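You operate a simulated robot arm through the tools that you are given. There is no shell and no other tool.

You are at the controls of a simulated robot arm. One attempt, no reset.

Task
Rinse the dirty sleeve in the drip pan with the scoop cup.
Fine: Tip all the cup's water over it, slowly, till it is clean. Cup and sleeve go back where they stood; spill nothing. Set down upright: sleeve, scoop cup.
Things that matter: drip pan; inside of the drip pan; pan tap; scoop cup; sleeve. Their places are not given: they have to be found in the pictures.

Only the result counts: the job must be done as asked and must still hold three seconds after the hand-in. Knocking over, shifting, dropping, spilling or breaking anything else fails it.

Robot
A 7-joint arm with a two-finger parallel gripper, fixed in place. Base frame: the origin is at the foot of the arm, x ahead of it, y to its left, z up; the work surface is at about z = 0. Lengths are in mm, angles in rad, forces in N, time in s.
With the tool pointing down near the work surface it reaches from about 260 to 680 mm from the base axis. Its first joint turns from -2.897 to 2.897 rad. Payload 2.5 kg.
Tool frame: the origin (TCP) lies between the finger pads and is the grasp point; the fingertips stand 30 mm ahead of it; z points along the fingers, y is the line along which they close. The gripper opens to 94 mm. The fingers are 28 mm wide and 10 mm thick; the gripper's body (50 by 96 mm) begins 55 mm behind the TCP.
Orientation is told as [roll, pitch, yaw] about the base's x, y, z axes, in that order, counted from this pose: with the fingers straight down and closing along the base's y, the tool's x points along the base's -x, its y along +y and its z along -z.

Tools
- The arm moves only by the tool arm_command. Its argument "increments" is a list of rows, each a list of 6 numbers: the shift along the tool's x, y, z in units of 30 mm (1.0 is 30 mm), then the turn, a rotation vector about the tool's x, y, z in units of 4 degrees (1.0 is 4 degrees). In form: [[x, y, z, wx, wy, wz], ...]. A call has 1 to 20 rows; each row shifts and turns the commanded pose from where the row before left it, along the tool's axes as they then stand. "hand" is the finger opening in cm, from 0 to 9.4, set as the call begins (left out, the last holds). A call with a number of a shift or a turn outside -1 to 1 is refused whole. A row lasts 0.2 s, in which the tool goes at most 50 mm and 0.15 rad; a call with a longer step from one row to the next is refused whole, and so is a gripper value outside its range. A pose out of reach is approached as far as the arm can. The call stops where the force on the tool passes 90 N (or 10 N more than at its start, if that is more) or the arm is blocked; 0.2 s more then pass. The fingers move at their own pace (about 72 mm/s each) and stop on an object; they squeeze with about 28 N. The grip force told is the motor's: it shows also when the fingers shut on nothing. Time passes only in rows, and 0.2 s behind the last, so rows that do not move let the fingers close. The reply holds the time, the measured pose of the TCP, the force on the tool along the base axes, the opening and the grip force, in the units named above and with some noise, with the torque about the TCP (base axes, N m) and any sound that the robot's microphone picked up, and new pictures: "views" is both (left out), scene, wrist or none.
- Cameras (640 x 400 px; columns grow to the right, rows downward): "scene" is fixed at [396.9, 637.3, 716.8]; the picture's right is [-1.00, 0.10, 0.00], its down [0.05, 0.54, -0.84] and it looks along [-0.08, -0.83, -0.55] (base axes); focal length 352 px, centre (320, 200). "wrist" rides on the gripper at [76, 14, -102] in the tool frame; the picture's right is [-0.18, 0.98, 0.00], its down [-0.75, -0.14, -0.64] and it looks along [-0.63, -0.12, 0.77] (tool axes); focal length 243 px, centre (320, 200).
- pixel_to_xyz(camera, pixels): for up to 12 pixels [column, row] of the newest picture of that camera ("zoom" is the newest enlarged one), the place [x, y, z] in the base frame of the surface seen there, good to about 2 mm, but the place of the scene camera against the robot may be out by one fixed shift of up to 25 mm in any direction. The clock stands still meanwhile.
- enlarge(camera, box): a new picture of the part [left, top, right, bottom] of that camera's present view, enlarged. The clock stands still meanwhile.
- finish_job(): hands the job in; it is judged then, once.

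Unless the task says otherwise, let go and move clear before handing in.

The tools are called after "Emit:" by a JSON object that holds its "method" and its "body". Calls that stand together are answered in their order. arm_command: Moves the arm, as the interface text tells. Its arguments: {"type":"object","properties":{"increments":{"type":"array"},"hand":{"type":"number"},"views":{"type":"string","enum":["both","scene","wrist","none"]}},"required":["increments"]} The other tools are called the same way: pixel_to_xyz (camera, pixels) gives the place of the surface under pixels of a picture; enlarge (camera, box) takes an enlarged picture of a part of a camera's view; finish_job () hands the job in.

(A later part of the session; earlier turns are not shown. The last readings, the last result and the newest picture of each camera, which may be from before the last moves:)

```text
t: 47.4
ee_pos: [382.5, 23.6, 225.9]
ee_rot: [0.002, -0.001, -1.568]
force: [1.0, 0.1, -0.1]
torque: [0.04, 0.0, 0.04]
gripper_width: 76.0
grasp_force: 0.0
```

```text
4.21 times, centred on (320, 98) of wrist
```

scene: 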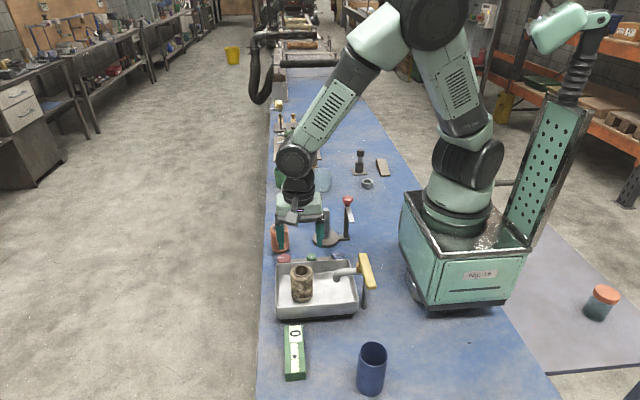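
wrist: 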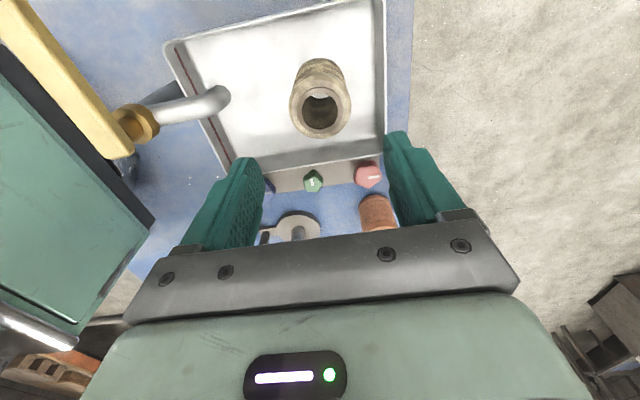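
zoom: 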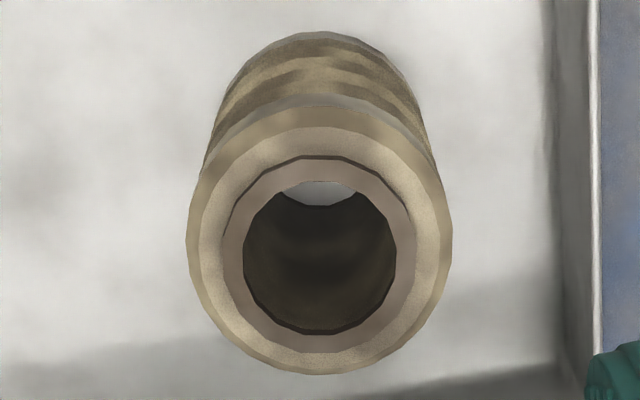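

Emit:
{"method": "pixel_to_xyz", "body": {"camera": "zoom", "pixels": [[233, 255], [407, 255], [320, 172], [320, 342], [200, 250], [440, 250], [320, 125], [320, 365], [100, 200], [590, 200], [320, 185], [480, 50]]}}

```text
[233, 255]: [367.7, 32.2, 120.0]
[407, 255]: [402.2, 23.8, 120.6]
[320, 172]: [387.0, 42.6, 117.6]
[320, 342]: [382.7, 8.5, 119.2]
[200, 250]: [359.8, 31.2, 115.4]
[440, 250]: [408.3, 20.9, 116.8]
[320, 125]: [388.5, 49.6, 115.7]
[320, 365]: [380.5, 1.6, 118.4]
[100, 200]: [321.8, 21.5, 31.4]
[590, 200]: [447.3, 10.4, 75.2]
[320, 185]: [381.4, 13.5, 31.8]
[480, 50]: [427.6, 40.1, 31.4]
```

The sleeve's centre in the pan is (384.7,25.5), top z≈120. Now I'll travel towards the water cup at a safe height with open fingers.

Emit:
{"method": "arm_command", "body": {"increments": [[-0.4, 0.05, -0.2, 0, 0, 0], [-0.95, 0.1, -0.2, 0, 0, 0], [-0.95, 0.1, -0.2, 0, 0, 0], [-0.95, 0.1, -0.2, 0, 0, 0], [-0.95, 0.1, -0.2, 0, 0, 0], [-0.95, 0.1, -0.2, 0, 0, 0], [-0.95, 0.1, -0.2, 0, 0, 0], [-0.95, 0.1, -0.2, 0, 0, 0], [-0.95, 0.1, -0.2, 0, 0, 0], [-0.95, 0.1, -0.2, 0, 0, 0], [-0.95, 0.1, -0.2, 0, 0, 0], [-0.95, 0.1, -0.2, 0, 0, 0], [-0.95, 0.1, -0.07, 0, 0, 0], [-0.95, 0.1, 0, 0, 0, 0], [-0.95, 0.1, 0, 0, 0, 0], [-0.95, 0.1, 0, 0, 0, 0], [-0.4, 0.03, 0, 0, 0, 0], [0, 0, 0, 0, 0, 0]], "hand": 9.0, "views": "none"}}

Emit:
{"method": "arm_command", "body": {"increments": [[0, 0, 0, 0, -1, 0], [0, 0, 0, 0, -1, 0], [0, 0, 0, 0, -1, 0], [0, 0, 0, 0, -1, 0], [0, 0, 0, 0, -1, 0], [0, 0, 0, 0, -1, 0], [0, 0, 0, 0, -1, 0], [0, 0, 0, 0, -1, 0], [0, 0, 0, 0, -1, 0], [0, 0, 0, 0, -1, 0], [0, 0, 0, 0, 0, 0]], "views": "both"}}

```text
t: 51.2
ee_pos: [430.7, -428.5, 302.8]
ee_rot: [0.002, -0.002, -1.569]
force: [0.2, 0.4, -0.6]
torque: [0.0, -0.01, 0.02]
gripper_width: 90.1
grasp_force: 0.0
```

```text
t: 53.6
ee_pos: [431.3, -428.3, 301.4]
ee_rot: [0.001, -0.703, -1.569]
force: [0.5, -0.4, -0.1]
torque: [0.01, 0.0, 0.0]
gripper_width: 90.0
grasp_force: 0.0
```

scene: 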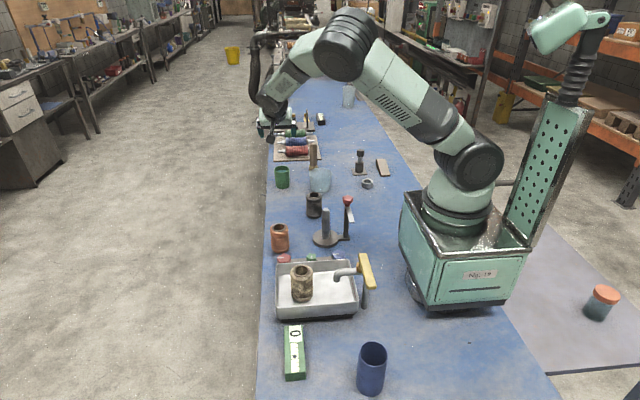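
wrist: 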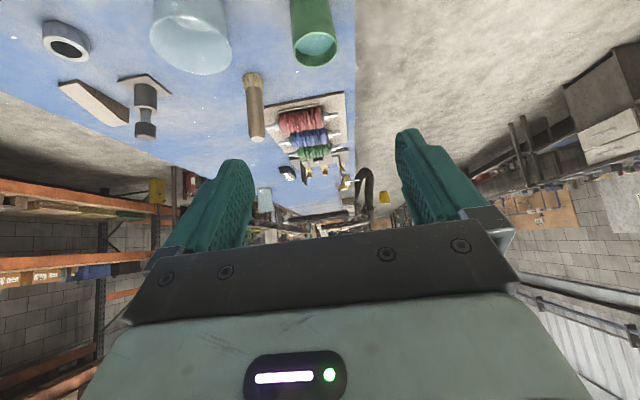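

The cup is visible at (314,35) in the tilted wrist view. I'll measure it from here to align the grasp.

Emit:
{"method": "enlarge", "body": {"camera": "wrist", "box": [265, 0, 365, 75]}}

```text
5.33 times, centred on (315, 38) of wrist
```

zoom: 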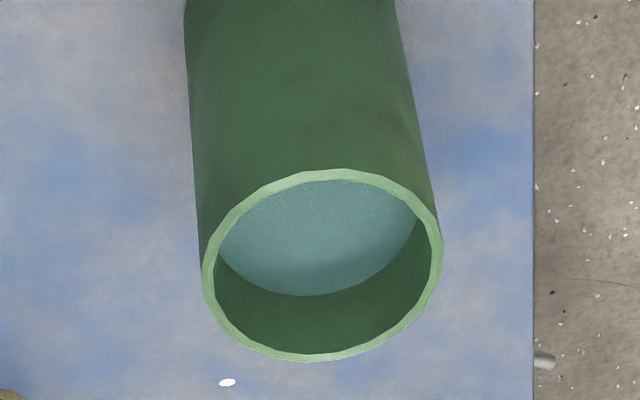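

Emit:
{"method": "pixel_to_xyz", "body": {"camera": "zoom", "pixels": [[206, 275], [438, 255], [332, 173], [300, 358], [300, 60], [195, 150], [420, 150], [300, 130], [310, 230], [185, 20], [398, 20], [100, 300]]}}

```text
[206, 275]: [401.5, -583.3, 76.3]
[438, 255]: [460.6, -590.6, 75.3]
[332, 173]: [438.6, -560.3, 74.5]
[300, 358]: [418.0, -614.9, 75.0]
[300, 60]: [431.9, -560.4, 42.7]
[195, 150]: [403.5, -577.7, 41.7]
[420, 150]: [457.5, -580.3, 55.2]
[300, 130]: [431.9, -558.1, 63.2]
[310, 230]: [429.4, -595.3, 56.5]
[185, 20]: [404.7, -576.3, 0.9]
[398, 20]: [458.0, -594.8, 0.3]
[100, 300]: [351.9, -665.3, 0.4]
```

The cup's axis is at (431,-587.5), rim z≈75, about 58 mm wide. I'll move to a stand-off point 130 mm back along the tilted approach line and check clearances.

Emit:
{"method": "arm_command", "body": {"increments": [[0.1, 0, 0.4, 0, 0, 0], [0.21, -0.01, 0.75, 0, 0, 0], [0.21, 0, 0.75, 0, 0, 0], [0.21, 0, 0.75, 0, 0, 0], [0.21, 0, 0.75, 0, 0, 0], [0.21, 0, 0.75, 0, 0, 0], [0.2, 0, 0.75, 0, 0, 0], [0.2, 0, 0.65, 0, 0, 0], [0, 0, 0.2, 0, 0, 0], [0, 0, 0, 0, 0, 0], [0, 0, 0, 0, 0, 0]], "views": "both"}}

```text
t: 56.0
ee_pos: [432.4, -503.5, 140.3]
ee_rot: [0.002, -0.7, -1.571]
force: [0.8, 0.2, -0.2]
torque: [0.0, -0.01, 0.02]
gripper_width: 89.9
grasp_force: 0.0
```

scene: 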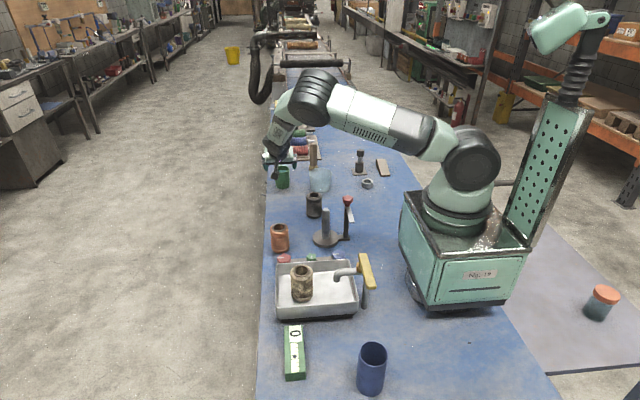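
wrist: 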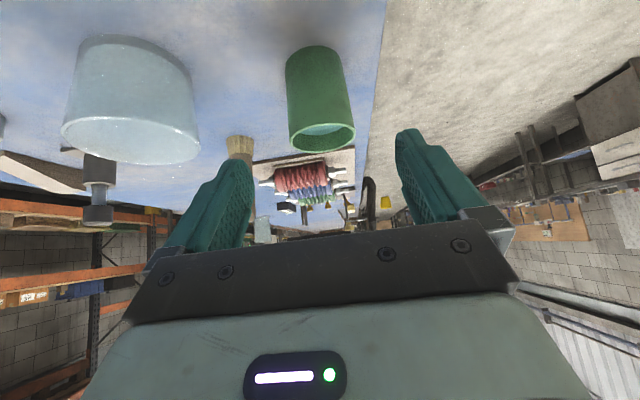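

Emit:
{"method": "enlarge", "body": {"camera": "scene", "box": [240, 60, 400, 220]}}

Emit:
{"method": "pixel_to_xyz", "body": {"camera": "scene", "pixels": [[310, 95], [300, 115], [285, 125], [275, 140], [330, 115], [296, 122], [268, 158], [296, 160]]}}

```text
2.50 times, centred on (320, 140) of scene
```

zoom: 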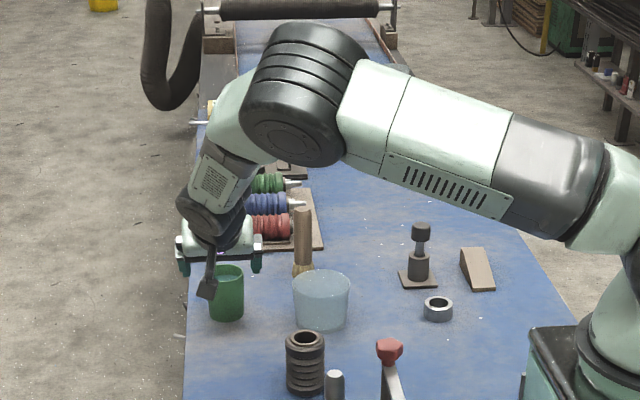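

```text
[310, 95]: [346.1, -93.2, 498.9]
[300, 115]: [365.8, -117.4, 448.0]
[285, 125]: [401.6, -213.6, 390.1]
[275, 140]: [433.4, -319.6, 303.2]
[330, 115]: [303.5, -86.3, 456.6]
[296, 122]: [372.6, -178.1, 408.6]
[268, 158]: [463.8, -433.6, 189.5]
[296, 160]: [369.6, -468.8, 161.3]
```

Clearances look ample: the wrist sits high and the cup is centred between the fingers in the wrist view. I'll advance along the tool axis toward the cup, stopping 40 mm short first.

Emit:
{"method": "arm_command", "body": {"increments": [[0, -0.02, 0.3, 0, 0, 0], [0, 0, 0.45, 0, 0, 0], [0, 0, 0.45, 0, 0, 0], [0, 0, 0.45, 0, 0, 0], [0, 0, 0.45, 0, 0, 0], [0, 0, 0.45, 0, 0, 0], [0, 0, 0.3, 0, 0, 0], [0, 0, 0.15, 0, 0, 0], [0, 0, 0, 0, 0, 0]], "views": "both"}}

```text
t: 58.0
ee_pos: [430.6, -561.7, 70.0]
ee_rot: [0.002, -0.7, -1.569]
force: [-0.4, 0.2, -0.7]
torque: [-0.01, 0.0, 0.03]
gripper_width: 90.1
grasp_force: 0.1
```

scene: 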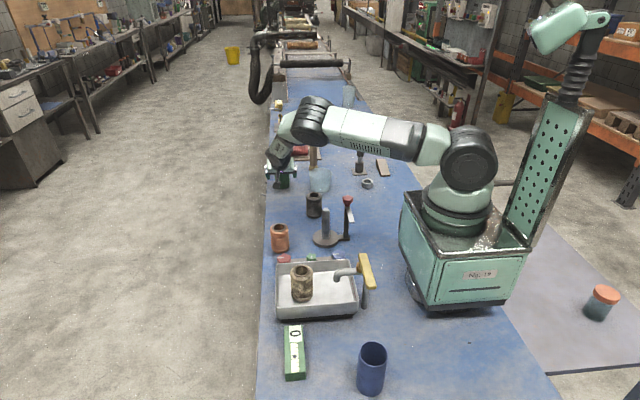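
wrist: 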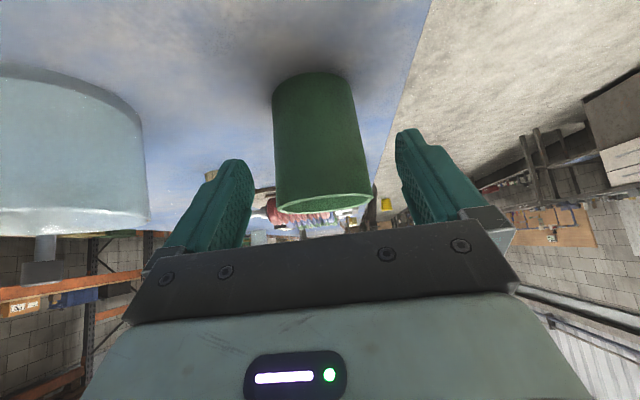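

Still centred and clear. I'll go the last 38 mm to the grasp point at about (431,-587.5,42).

Emit:
{"method": "arm_command", "body": {"increments": [[-0.02, 0, 0.25, 0, 0, 0], [-0.02, 0, 0.35, 0, 0, 0], [-0.02, 0, 0.35, 0, 0, 0], [0, 0, 0.2, 0, 0, 0], [0, 0, 0.12, 0, 0, 0], [0, 0, 0, 0, 0, 0], [0, 0, 0, 0, 0, 0]], "views": "both"}}

```text
t: 59.6
ee_pos: [430.6, -586.7, 42.2]
ee_rot: [0.002, -0.7, -1.57]
force: [-0.5, 0.0, 0.2]
torque: [0.03, 0.02, -0.02]
gripper_width: 90.1
grasp_force: 0.1
```

scene: 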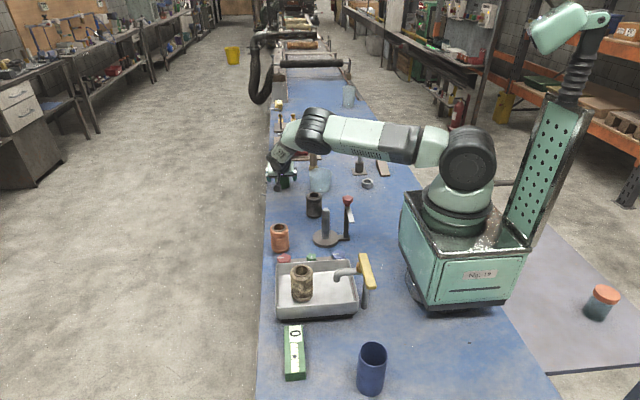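
wrist: 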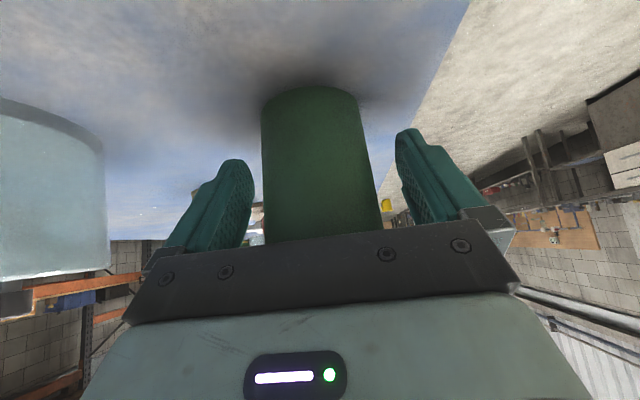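

The cup sits centred between the fingers at the grasp point. I'll first narrow the fingers to 63 mm, then close the rest, to keep the contact gentle.

Emit:
{"method": "arm_command", "body": {"increments": [[0, 0, 0, 0, 0, 0], [0, 0, 0, 0, 0, 0], [0, 0, 0, 0, 0, 0]], "hand": 6.3, "views": "wrist"}}

Emit:
{"method": "arm_command", "body": {"increments": [[0, 0, 0, 0, 0, 0], [0, 0, 0, 0, 0, 0], [0, 0, 0, 0, 0, 0], [0, 0, 0, 0, 0, 0]], "hand": 4, "views": "wrist"}}

```text
t: 60.4
ee_pos: [431.7, -587.7, 41.7]
ee_rot: [0.002, -0.7, -1.572]
force: [-0.4, -0.8, -0.2]
torque: [-0.01, -0.03, 0.0]
gripper_width: 64.1
grasp_force: 28.7
```

wrist: 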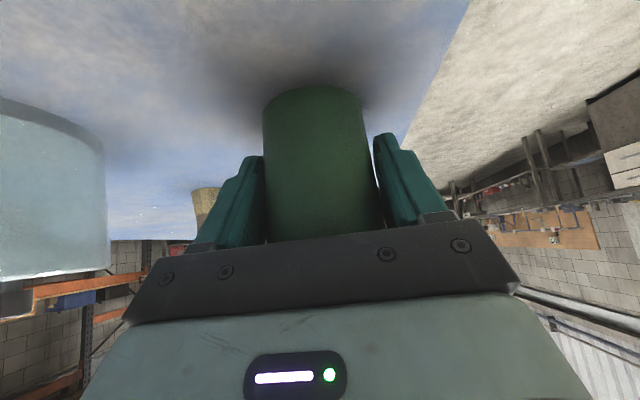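

```text
t: 61.4
ee_pos: [430.2, -586.7, 43.2]
ee_rot: [0.001, -0.7, -1.572]
force: [-0.2, -0.1, 0.0]
torque: [0.0, 0.0, 0.0]
gripper_width: 64.2
grasp_force: 27.8
```

wrist: 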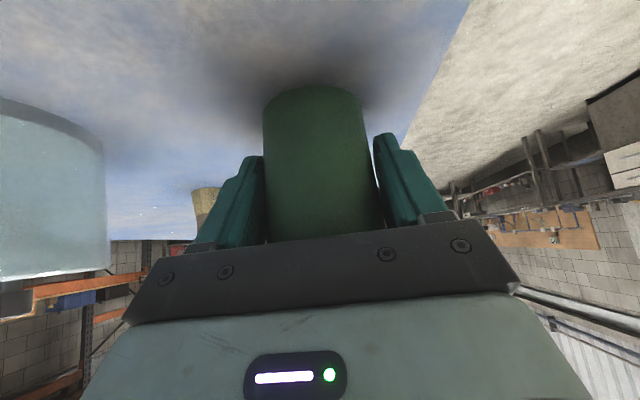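

The grip stopped at 64.2 mm with a steady 28 N. I'll lift slowly by about 25 mm and check that the cup comes along upright.

Emit:
{"method": "arm_command", "body": {"increments": [[-0.032, 0, -0.038, 0, 0, 0], [-0.064, 0, -0.077, 0, 0, 0], [-0.097, 0, -0.115, 0, 0, 0], [-0.129, 0, -0.153, 0, 0, 0], [-0.129, 0, -0.153, 0, 0, 0], [-0.064, 0, -0.077, 0, 0, 0], [-0.032, 0, -0.038, 0, 0, 0], [0, 0, 0, 0, 0, 0]], "views": "both"}}

```text
t: 63.2
ee_pos: [430.6, -587.1, 67.5]
ee_rot: [0.002, -0.7, -1.572]
force: [-0.2, -0.5, -0.9]
torque: [-0.01, 0.01, 0.02]
gripper_width: 64.2
grasp_force: 28.6
```

scene: 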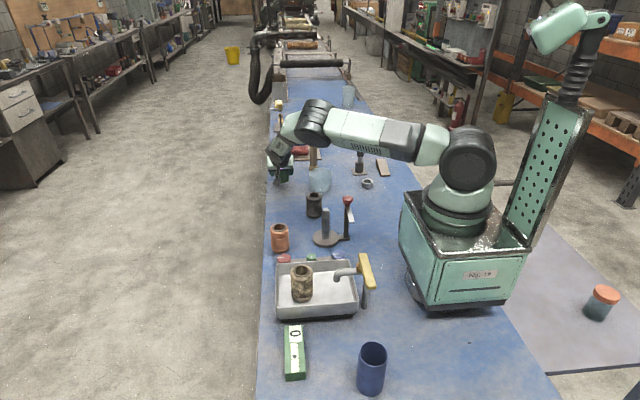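
wrist: 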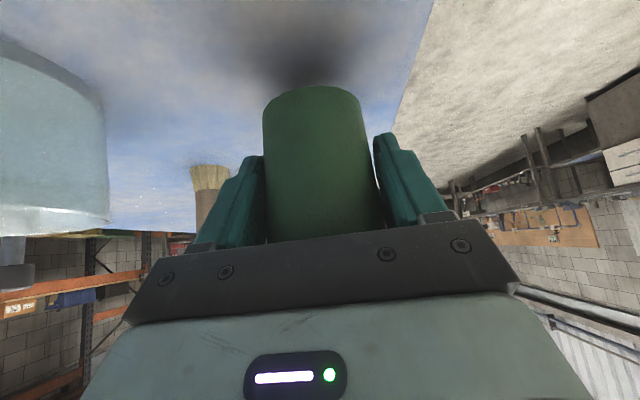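

The cup has left the table upright (its shadow fell away) with the grip unchanged. I'll lift it smoothly to about z=230.

Emit:
{"method": "arm_command", "body": {"increments": [[-0.064, 0, -0.077, 0, 0, 0], [-0.129, 0, -0.153, 0, 0, 0], [-0.258, 0, -0.306, 0, 0, 0], [-0.386, 0, -0.459, 0, 0, 0], [-0.451, 0, -0.536, 0, 0, 0], [-0.451, 0, -0.536, 0, 0, 0], [-0.451, 0, -0.536, 0, 0, 0], [-0.451, 0, -0.536, 0, 0, 0], [-0.386, 0, -0.459, 0, 0, 0], [-0.258, 0, -0.306, 0, 0, 0], [-0.129, 0, -0.153, 0, 0, 0], [-0.064, 0, -0.077, 0, 0, 0], [0, 0, 0, 0, 0, 0], [0, 0, 0, 0, 0, 0]], "views": "both"}}

```text
t: 66.2
ee_pos: [430.1, -586.2, 229.1]
ee_rot: [0.001, -0.698, -1.571]
force: [-0.1, -0.6, -1.5]
torque: [-0.01, 0.0, -0.01]
gripper_width: 64.1
grasp_force: 27.9
```

scene: 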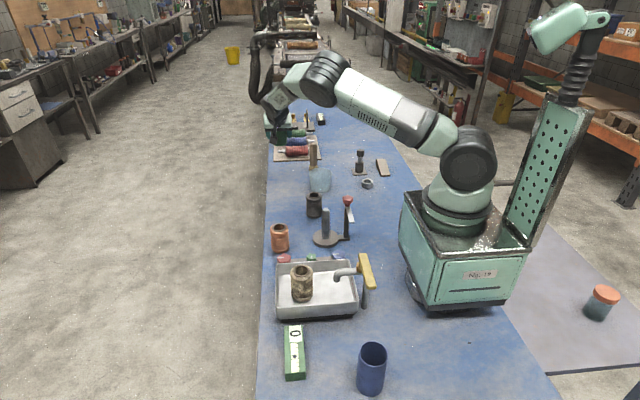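
wrist: 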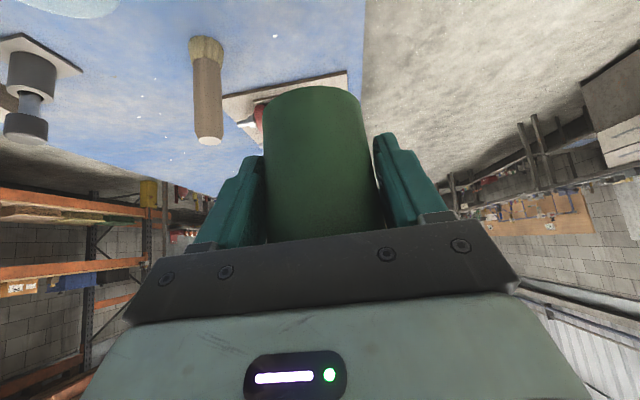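

The cup is up at z=229, still upright. I'll carry it smoothly along +y, 360 mm in this call with soft ramps.

Emit:
{"method": "arm_command", "body": {"increments": [[0.077, -0.007, -0.064, 0, 0, 0], [0.191, -0.018, -0.161, 0, 0, 0], [0.306, -0.028, -0.258, 0, 0, 0], [0.421, -0.039, -0.354, 0, 0, 0], [0.536, -0.049, -0.451, 0, 0, 0], [0.612, -0.056, -0.515, 0, 0, 0], [0.612, -0.056, -0.515, 0, 0, 0], [0.612, -0.056, -0.515, 0, 0, 0], [0.612, -0.056, -0.515, 0, 0, 0], [0.612, -0.056, -0.515, 0, 0, 0], [0.612, -0.056, -0.515, 0, 0, 0], [0.612, -0.056, -0.515, 0, 0, 0], [0.612, -0.056, -0.515, 0, 0, 0], [0.612, -0.056, -0.515, 0, 0, 0], [0.612, -0.056, -0.515, 0, 0, 0], [0.536, -0.049, -0.451, 0, 0, 0], [0.421, -0.039, -0.354, 0, 0, 0], [0.306, -0.028, -0.258, 0, 0, 0], [0.191, -0.018, -0.161, 0, 0, 0], [0.077, -0.007, -0.064, 0, 0, 0]], "views": "both"}}

```text
t: 70.4
ee_pos: [404.3, -226.9, 228.3]
ee_rot: [0.003, -0.701, -1.57]
force: [0.9, 0.0, -1.7]
torque: [0.0, 0.01, -0.03]
gripper_width: 64.2
grasp_force: 28.2
```

scene: 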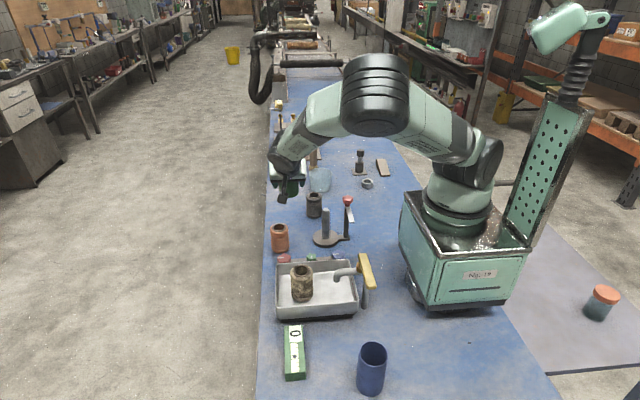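
wrist: 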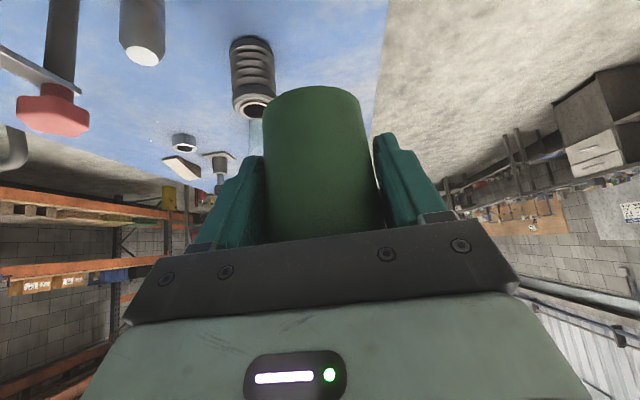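

The cup is at (404,-227,228), steady and upright. I'll carry it on to (385,80) at the same height, beside the sleeve on the +y side.

Emit:
{"method": "arm_command", "body": {"increments": [[0.077, -0.006, -0.064, 0, 0, 0], [0.192, -0.016, -0.161, 0, 0, 0], [0.306, -0.025, -0.257, 0, 0, 0], [0.421, -0.035, -0.354, 0, 0, 0], [0.536, -0.044, -0.45, 0, 0, 0], [0.613, -0.051, -0.514, 0, 0, 0], [0.613, -0.051, -0.514, 0, 0, 0], [0.613, -0.051, -0.514, 0, 0, 0], [0.613, -0.051, -0.514, 0, 0, 0], [0.613, -0.051, -0.514, 0, 0, 0], [0.613, -0.051, -0.514, 0, 0, 0], [0.613, -0.051, -0.514, 0, 0, 0], [0.613, -0.051, -0.514, 0, 0, 0], [0.536, -0.044, -0.45, 0, 0, 0], [0.421, -0.035, -0.354, 0, 0, 0], [0.306, -0.025, -0.257, 0, 0, 0], [0.1, -0.008, -0.084, 0, 0, 0], [0.038, -0.003, -0.032, 0, 0, 0], [0, 0, 0, 0, 0, 0]], "views": "both"}}

```text
t: 74.4
ee_pos: [385.5, 81.2, 228.8]
ee_rot: [0.001, -0.699, -1.57]
force: [-0.2, 0.3, -1.5]
torque: [0.01, 0.01, -0.02]
gripper_width: 64.3
grasp_force: 28.3
```

scene: 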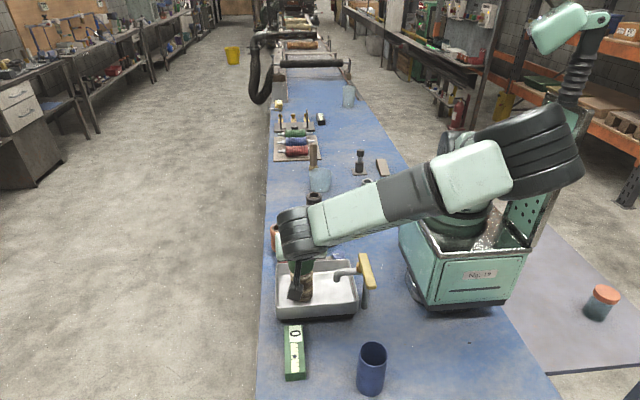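
wrist: 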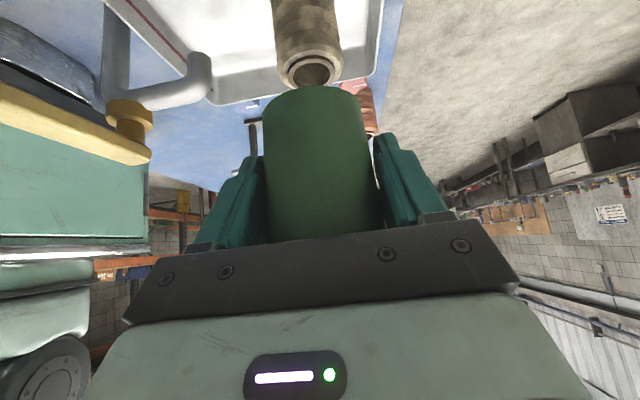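

The cup is beside the sleeve at (385,81,229), upright. I'll tilt gently to 28° (still short of the ~35° where water would reach the lip) at this height.

Emit:
{"method": "arm_command", "body": {"increments": [[0, 0, 0, 0, 0.1, 0], [0, 0, 0, 0, 0.2, 0], [0, 0, 0, 0, 0.4, 0], [0, 0, 0, 0, 0.5, 0], [0, 0, 0, 0, 0.5, 0], [0, 0, 0, 0, 0.5, 0], [0, 0, 0, 0, 0.5, 0], [0, 0, 0, 0, 0.5, 0], [0, 0, 0, 0, 0.5, 0], [0, 0, 0, 0, 0.5, 0], [0, 0, 0, 0, 0.5, 0], [0, 0, 0, 0, 0.5, 0], [0, 0, 0, 0, 0.5, 0], [0, 0, 0, 0, 0.5, 0], [0, 0, 0, 0, 0.4, 0], [0, 0, 0, 0, 0.2, 0], [0, 0, 0, 0, 0.1, 0], [0, 0, 0, 0, 0, 0]], "views": "both"}}

```text
t: 78.2
ee_pos: [384.7, 79.9, 229.5]
ee_rot: [0.0, -0.219, -1.572]
force: [-0.3, 0.7, -1.4]
torque: [-0.01, 0.0, -0.02]
gripper_width: 64.2
grasp_force: 27.9
```

scene: 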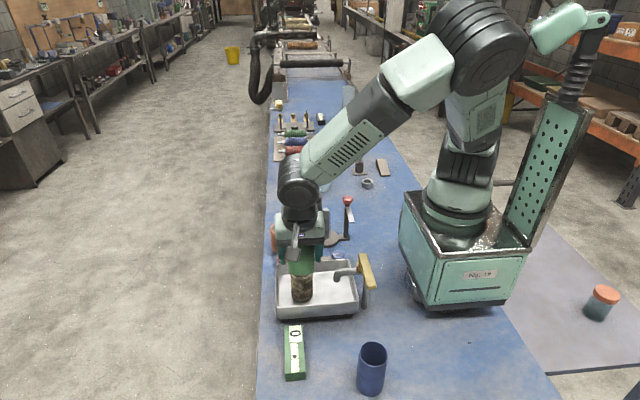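
wrist: 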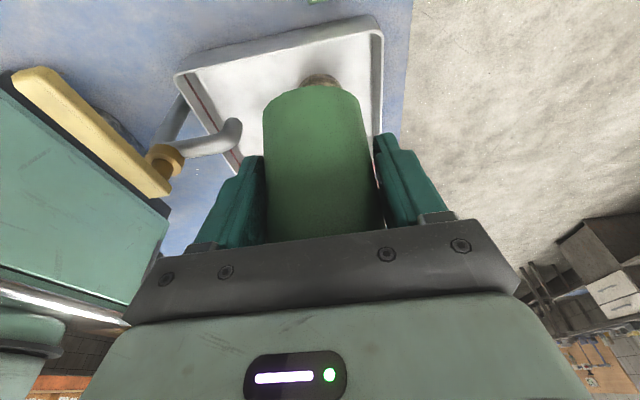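

Tilted 27.6° with TCP at (385,80,229). I'll lower straight down about 80 mm so the lip sits ~45 mm above the sleeve's top, clear of its edge.

Emit:
{"method": "arm_command", "body": {"increments": [[0.029, 0, 0.13, 0, 0, 0], [0.058, 0, 0.26, 0, 0, 0], [0.087, 0, 0.39, 0, 0, 0], [0.115, 0, 0.52, 0, 0, 0], [0.115, 0, 0.52, 0, 0, 0], [0.087, 0, 0.39, 0, 0, 0], [0.058, 0, 0.26, 0, 0, 0], [0.029, 0, 0.13, 0, 0, 0], [0, 0, 0, 0, 0, 0], [0, 0, 0, 0, 0, 0]], "views": "both"}}

```text
t: 80.4
ee_pos: [384.5, 80.1, 149.8]
ee_rot: [0.001, -0.218, -1.569]
force: [-0.5, 0.6, -1.5]
torque: [-0.03, -0.02, 0.0]
gripper_width: 64.1
grasp_force: 28.0
```

scene: 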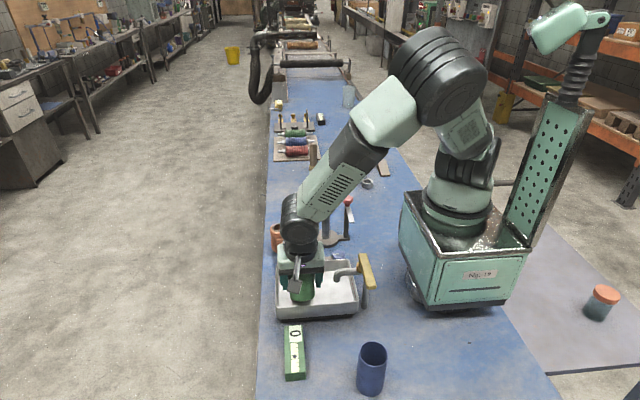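
wrist: 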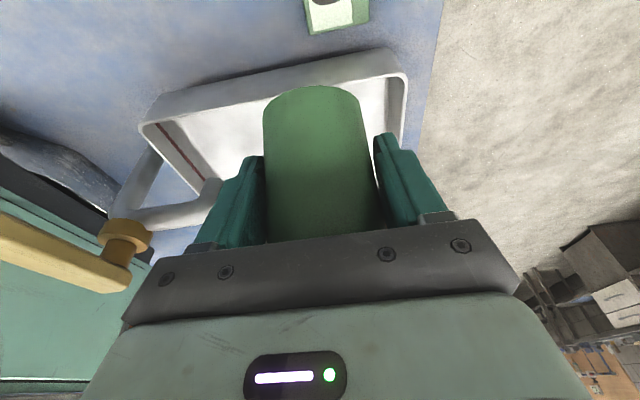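

No contact, and the lip sits above the sleeve. Now I start the slow pour, turning about the lip at 3°/s (0.6° per row) for 20 rows.

Emit:
{"method": "arm_command", "body": {"increments": [[0.0022, 0, -0.015, 0, 0.15, 0], [0.0022, 0, -0.015, 0, 0.15, 0], [0.0022, 0, -0.015, 0, 0.15, 0], [0.0022, 0, -0.015, 0, 0.15, 0], [0.0022, 0, -0.015, 0, 0.15, 0], [0.0022, 0, -0.015, 0, 0.15, 0], [0.0022, 0, -0.015, 0, 0.15, 0], [0.0022, 0, -0.015, 0, 0.15, 0], [0.0022, 0, -0.015, 0, 0.15, 0], [0.0022, 0, -0.015, 0, 0.15, 0], [0.0022, 0, -0.015, 0, 0.15, 0], [0.0022, 0, -0.015, 0, 0.15, 0]], "views": "both"}}

```text
t: 83.0
ee_pos: [386.1, 84.1, 153.3]
ee_rot: [0.002, -0.09, -1.571]
force: [0.8, -0.7, -1.5]
torque: [0.0, -0.01, -0.03]
gripper_width: 64.4
grasp_force: 28.4
```

scene: 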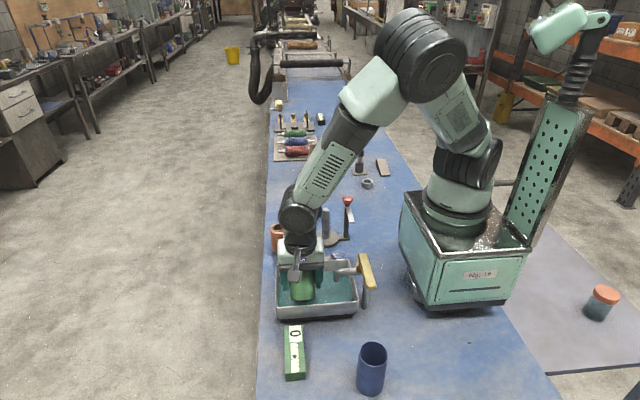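
wrist: 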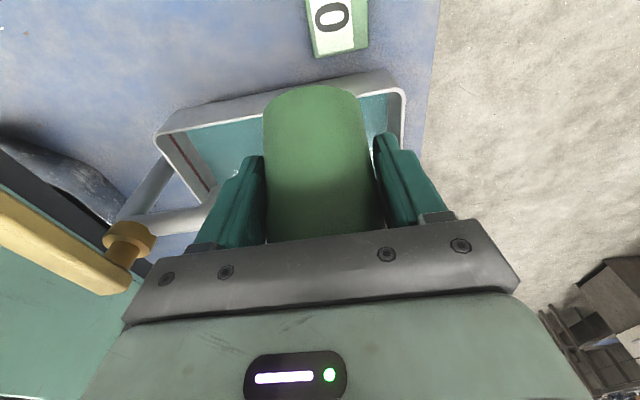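

The pan now shows a teal water layer, so pouring has begun at 35°. I'll check close-up that the stream hits the sleeve and nothing lies outside.

Emit:
{"method": "enlarge", "body": {"camera": "scene", "box": [255, 225, 385, 330]}}

Emit:
{"method": "enlarge", "body": {"camera": "wrist", "box": [140, 40, 440, 240]}}

```text
3.81 times, centred on (320, 278) of scene
```

zoom: 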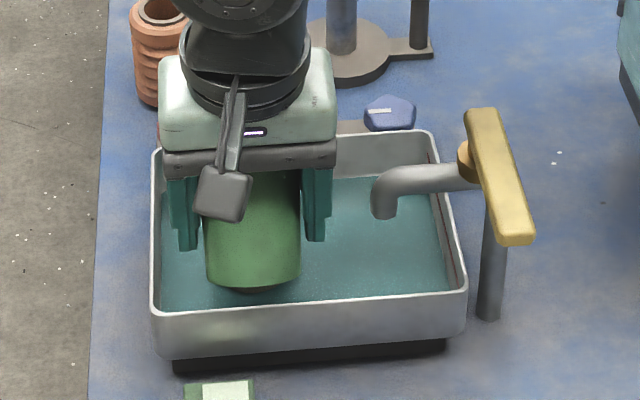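

```text
2.00 times, centred on (290, 140) of wrist
```

zoom: 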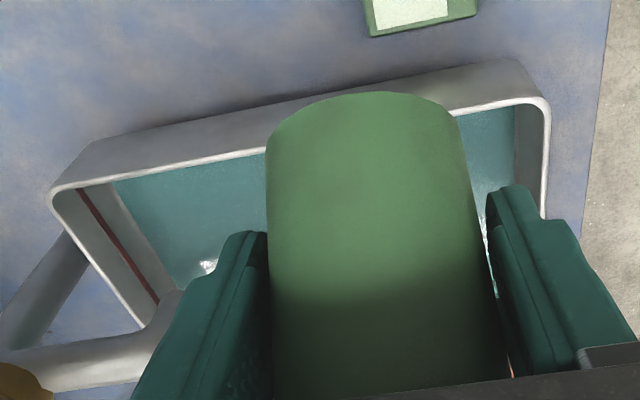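

Emit:
{"method": "pixel_to_xyz", "body": {"camera": "zoom", "pixels": [[200, 220], [207, 265], [486, 230], [480, 190], [500, 150], [150, 200], [486, 270], [200, 240]]}}

Emit:
{"method": "pixel_to_xyz", "body": {"camera": "scene", "pixels": [[345, 290], [305, 302], [335, 275], [290, 300], [310, 283]]}}

```text
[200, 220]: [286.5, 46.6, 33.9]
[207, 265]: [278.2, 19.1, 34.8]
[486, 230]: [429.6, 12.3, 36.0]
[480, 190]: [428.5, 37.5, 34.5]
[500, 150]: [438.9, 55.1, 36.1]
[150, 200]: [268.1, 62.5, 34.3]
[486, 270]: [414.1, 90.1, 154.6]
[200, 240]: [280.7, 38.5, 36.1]
```

```text
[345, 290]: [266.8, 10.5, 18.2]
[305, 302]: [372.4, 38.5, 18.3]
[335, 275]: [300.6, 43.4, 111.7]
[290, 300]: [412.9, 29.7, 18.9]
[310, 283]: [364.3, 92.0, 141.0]
```

Water lies about 3 mm deep in the pan and nothing shows outside it. I'll go on a few degrees at the same slow rate and look again.

Emit:
{"method": "arm_command", "body": {"increments": [[0.0022, 0, -0.015, 0, 0.15, 0], [0.0022, 0, -0.015, 0, 0.15, 0], [0.0022, 0, -0.015, 0, 0.15, 0], [0.0022, 0, -0.015, 0, 0.15, 0], [0.0022, 0, -0.015, 0, 0.15, 0], [0.0022, 0, -0.015, 0, 0.15, 0], [0.0022, 0, -0.015, 0, 0.15, 0], [0.0022, 0, -0.015, 0, 0.15, 0]], "views": "both"}}

Emit:
{"method": "enlarge", "body": {"camera": "scene", "box": [255, 225, 385, 330]}}

Emit:
{"method": "enlarge", "body": {"camera": "wrist", "box": [140, 40, 440, 240]}}

```text
t: 84.8
ee_pos: [384.7, 83.3, 155.2]
ee_rot: [0.003, -0.008, -1.571]
force: [0.2, 0.1, -1.6]
torque: [0.0, 0.0, 0.03]
gripper_width: 64.2
grasp_force: 28.3
```

scene: 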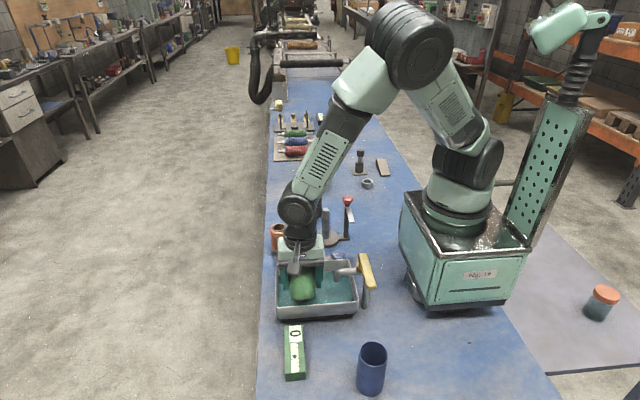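
wrist: 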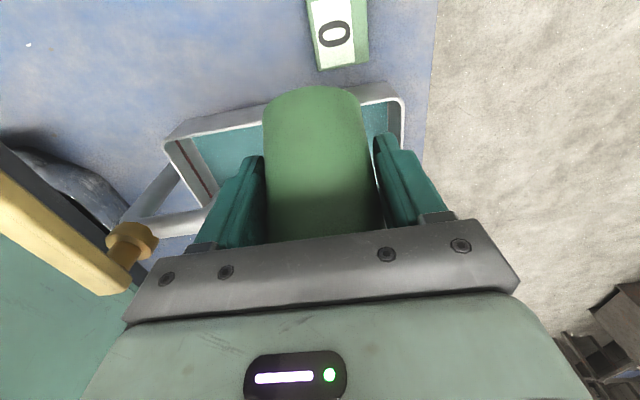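

```text
3.81 times, centred on (320, 278) of scene
```

zoom: 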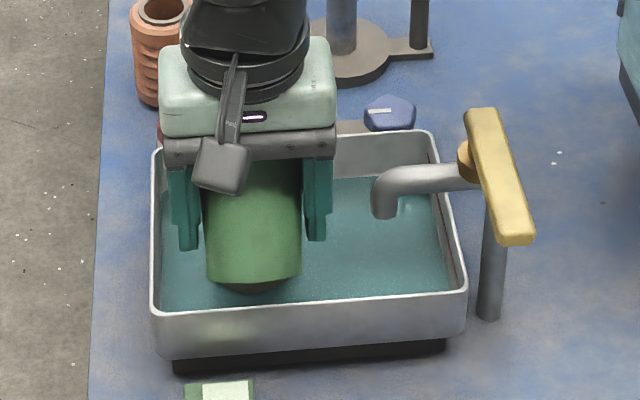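

```text
2.00 times, centred on (290, 140) of wrist
```

zoom: 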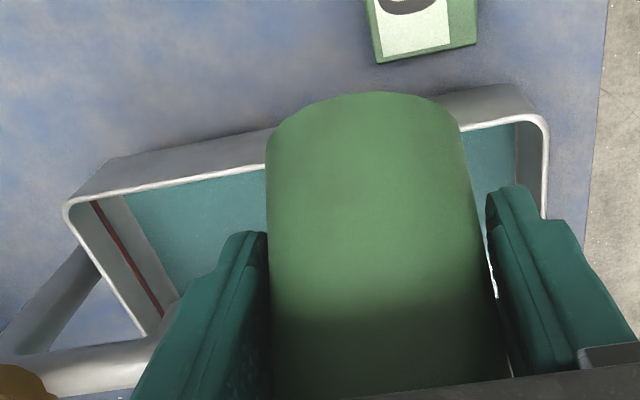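

At 40° tilt all is steady, with water only inside the pan. I'll continue the slow pour for another 20 rows.

Emit:
{"method": "arm_command", "body": {"increments": [[0.0022, 0, -0.015, 0, 0.15, 0], [0.0022, 0, -0.015, 0, 0.15, 0], [0.0022, 0, -0.015, 0, 0.15, 0], [0.0022, 0, -0.015, 0, 0.15, 0], [0.0022, 0, -0.015, 0, 0.15, 0], [0.0022, 0, -0.015, 0, 0.15, 0], [0.0022, 0, -0.015, 0, 0.15, 0], [0.0022, 0, -0.015, 0, 0.15, 0], [0.0022, 0, -0.015, 0, 0.15, 0], [0.0022, 0, -0.015, 0, 0.15, 0], [0.0022, 0, -0.015, 0, 0.15, 0], [0.0022, 0, -0.015, 0, 0.15, 0], [0.0022, 0, -0.015, 0, 0.15, 0], [0.0022, 0, -0.015, 0, 0.15, 0], [0.0022, 0, -0.015, 0, 0.15, 0], [0.0022, 0, -0.015, 0, 0.15, 0]], "views": "both"}}

Emit:
{"method": "enlarge", "body": {"camera": "scene", "box": [255, 225, 385, 330]}}

Emit:
{"method": "pixel_to_xyz", "body": {"camera": "scene", "pixels": [[345, 290], [305, 302], [325, 300], [290, 300], [335, 295]]}}

```text
t: 88.2
ee_pos: [385.1, 84.9, 163.0]
ee_rot: [0.002, 0.159, -1.569]
force: [-0.5, -0.7, -1.0]
torque: [-0.03, 0.02, 0.01]
gripper_width: 63.9
grasp_force: 28.3
```

scene: 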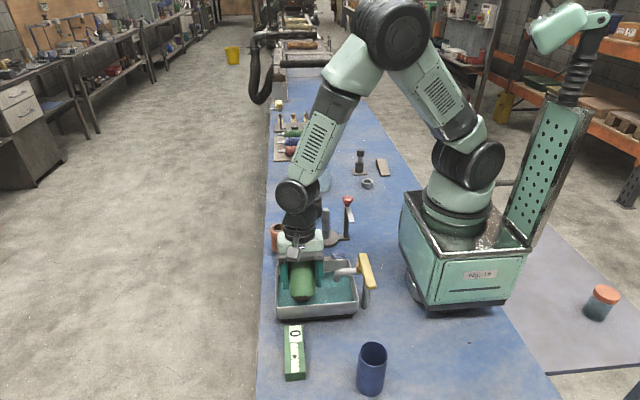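
wrist: 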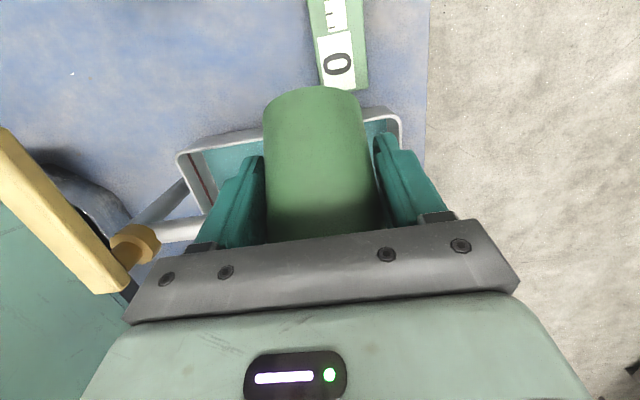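

```text
3.81 times, centred on (320, 278) of scene
```

zoom: 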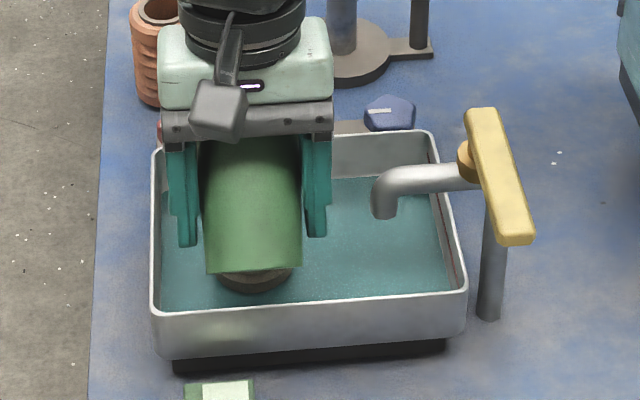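

```text
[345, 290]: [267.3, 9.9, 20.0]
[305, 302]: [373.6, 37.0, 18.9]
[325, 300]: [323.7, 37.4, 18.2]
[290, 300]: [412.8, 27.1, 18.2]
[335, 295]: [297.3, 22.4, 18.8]
```

The sleeve's foot is peeking out below the cup near (305,297). I'll zoom there to see whether it is getting clean.

Emit:
{"method": "enlarge", "body": {"camera": "scene", "box": [285, 270, 335, 305]}}

```text
11.43 times, centred on (310, 288) of scene
```

zoom: 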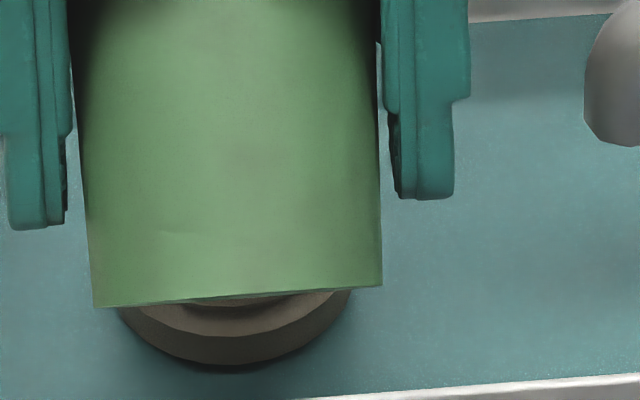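

The sleeve's foot looks a uniform grey-brown now. I continue the slow pour (0.8° per row), 20 rows.

Emit:
{"method": "arm_command", "body": {"increments": [[0.0022, 0, -0.015, 0, 0.15, 0], [0.0022, 0, -0.015, 0, 0.15, 0], [0.0022, 0, -0.015, 0, 0.15, 0], [0.0022, 0, -0.015, 0, 0.15, 0], [0.0022, 0, -0.015, 0, 0.15, 0], [0.0022, 0, -0.015, 0, 0.15, 0], [0.0022, 0, -0.015, 0, 0.15, 0], [0.0022, 0, -0.015, 0, 0.15, 0], [0.0029, 0, -0.02, 0, 0.2, 0], [0.0029, 0, -0.02, 0, 0.2, 0], [0.0029, 0, -0.02, 0, 0.2, 0], [0.0029, 0, -0.02, 0, 0.2, 0], [0.0029, 0, -0.02, 0, 0.2, 0], [0.0029, 0, -0.02, 0, 0.2, 0], [0.0029, 0, -0.02, 0, 0.2, 0], [0.0029, 0, -0.02, 0, 0.2, 0], [0.0029, 0, -0.02, 0, 0.2, 0], [0.0029, 0, -0.02, 0, 0.2, 0], [0.0029, 0, -0.02, 0, 0.2, 0], [0.0029, 0, -0.02, 0, 0.2, 0]], "views": "both"}}

Emit:
{"method": "enlarge", "body": {"camera": "scene", "box": [265, 240, 365, 320]}}

```text
t: 92.4
ee_pos: [385.6, 84.7, 173.6]
ee_rot: [0.002, 0.411, -1.569]
force: [0.1, 1.0, -1.4]
torque: [-0.01, 0.0, -0.02]
gripper_width: 63.8
grasp_force: 27.4
```

scene: 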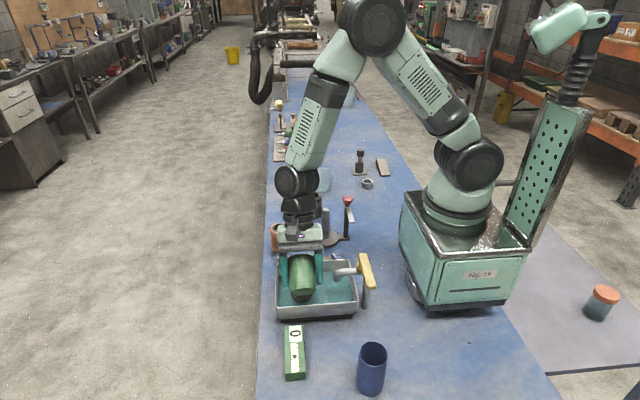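
wrist: 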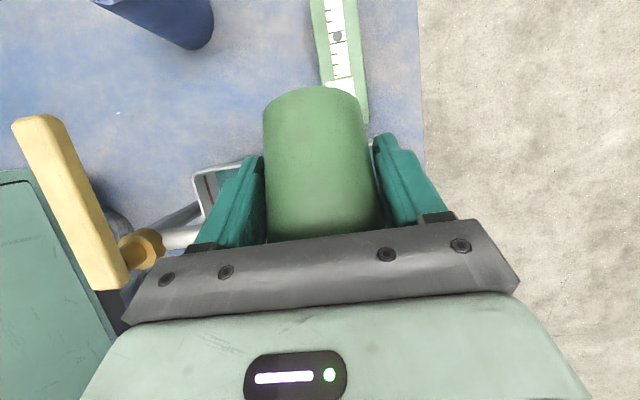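

```text
5.00 times, centred on (315, 280) of scene
```

zoom: 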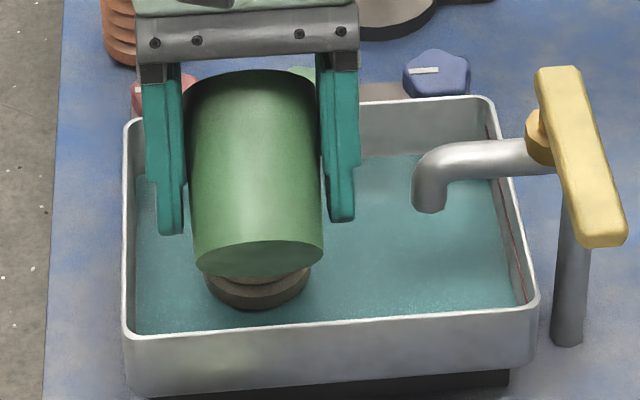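

At 64° the pour goes on with water only in the pan. Continuing 20 rows at 0.8° each.

Emit:
{"method": "arm_command", "body": {"increments": [[0.0029, 0, -0.02, 0, 0.2, 0], [0.0029, 0, -0.02, 0, 0.2, 0], [0.0029, 0, -0.02, 0, 0.2, 0], [0.0029, 0, -0.02, 0, 0.2, 0], [0.0029, 0, -0.02, 0, 0.2, 0], [0.0029, 0, -0.02, 0, 0.2, 0], [0.0029, 0, -0.02, 0, 0.2, 0], [0.0029, 0, -0.02, 0, 0.2, 0], [0.0029, 0, -0.02, 0, 0.2, 0], [0.0029, 0, -0.02, 0, 0.2, 0], [0.0029, 0, -0.02, 0, 0.2, 0], [0.0029, 0, -0.02, 0, 0.2, 0], [0.0029, 0, -0.02, 0, 0.2, 0], [0.0029, 0, -0.02, 0, 0.2, 0], [0.0029, 0, -0.02, 0, 0.2, 0], [0.0029, 0, -0.02, 0, 0.2, 0], [0.0029, 0, -0.02, 0, 0.2, 0], [0.0029, 0, -0.02, 0, 0.2, 0], [0.0029, 0, -0.02, 0, 0.2, 0], [0.0029, 0, -0.02, 0, 0.2, 0]], "views": "scene"}}

Emit:
{"method": "enlarge", "body": {"camera": "scene", "box": [265, 240, 365, 320]}}

```text
t: 96.6
ee_pos: [386.0, 78.5, 184.0]
ee_rot: [0.001, 0.689, -1.569]
force: [0.1, -0.9, -1.1]
torque: [-0.03, -0.01, 0.01]
gripper_width: 63.8
grasp_force: 28.3
```

scene: 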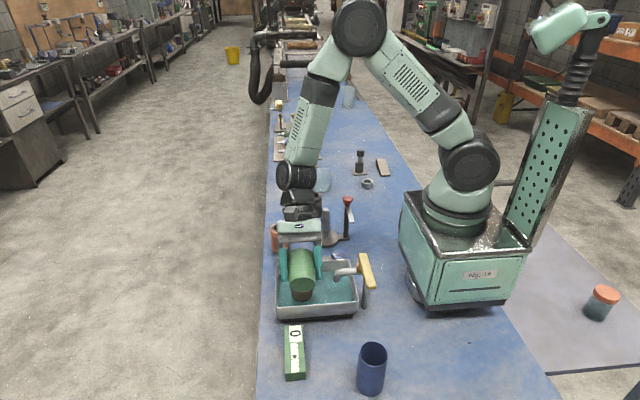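

```text
5.00 times, centred on (315, 280) of scene
```

zoom: 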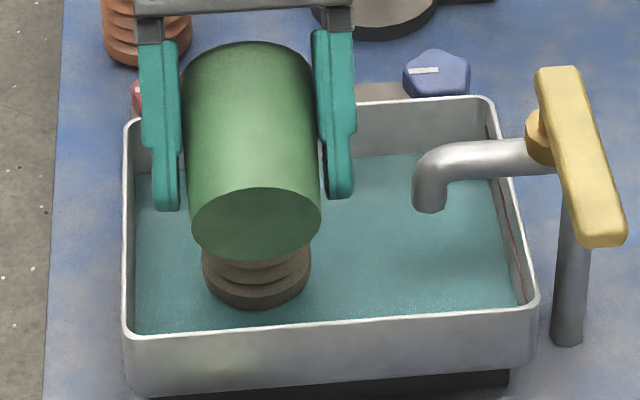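

At 80° the visible lower part of the sleeve is an even grey-brown, no mottling. I continue to tip past horizontal.

Emit:
{"method": "arm_command", "body": {"increments": [[0.0029, 0, -0.02, 0, 0.2, 0], [0.0029, 0, -0.02, 0, 0.2, 0], [0.0029, 0, -0.02, 0, 0.2, 0], [0.0029, 0, -0.02, 0, 0.2, 0], [0.0029, 0, -0.02, 0, 0.2, 0], [0.0029, 0, -0.02, 0, 0.2, 0], [0.0029, 0, -0.02, 0, 0.2, 0], [0.0029, 0, -0.02, 0, 0.2, 0], [0.0029, 0, -0.02, 0, 0.2, 0], [0.0029, 0, -0.02, 0, 0.2, 0], [0.0029, 0, -0.02, 0, 0.2, 0], [0.0029, 0, -0.02, 0, 0.2, 0], [0.0029, 0, -0.02, 0, 0.2, 0], [0.0029, 0, -0.02, 0, 0.2, 0], [0.0029, 0, -0.02, 0, 0.2, 0], [0.0029, 0, -0.02, 0, 0.2, 0], [0.0029, 0, -0.02, 0, 0.2, 0], [0.0029, 0, -0.02, 0, 0.2, 0], [0.0029, 0, -0.02, 0, 0.2, 0], [0.0029, 0, -0.02, 0, 0.2, 0]], "views": "scene"}}

Emit:
{"method": "enlarge", "body": {"camera": "scene", "box": [265, 240, 365, 320]}}

```text
t: 100.8
ee_pos: [386.1, 70.9, 193.5]
ee_rot: [0.004, 0.969, -1.568]
force: [0.0, 0.5, -0.9]
torque: [-0.02, 0.02, 0.01]
gripper_width: 63.9
grasp_force: 28.1
```

scene: 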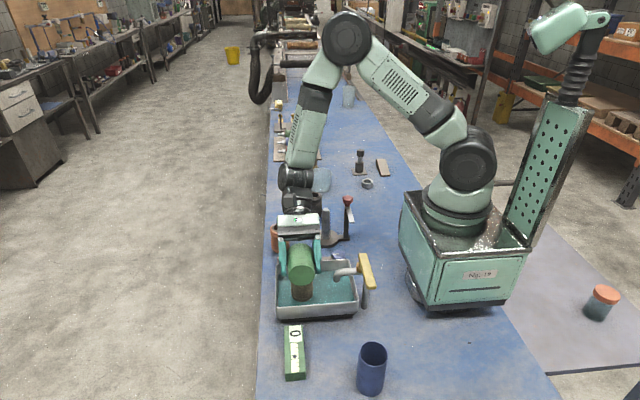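

```text
5.00 times, centred on (315, 280) of scene
```

zoom: 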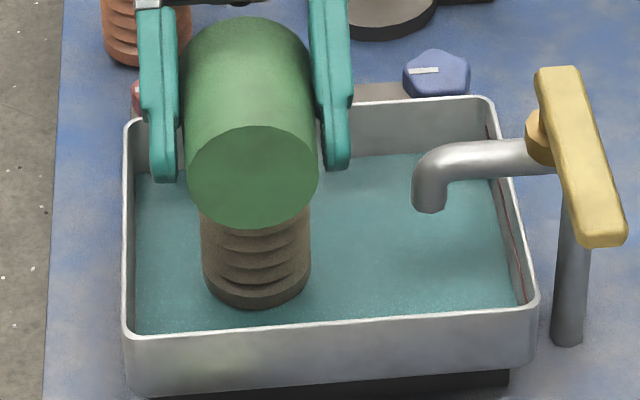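

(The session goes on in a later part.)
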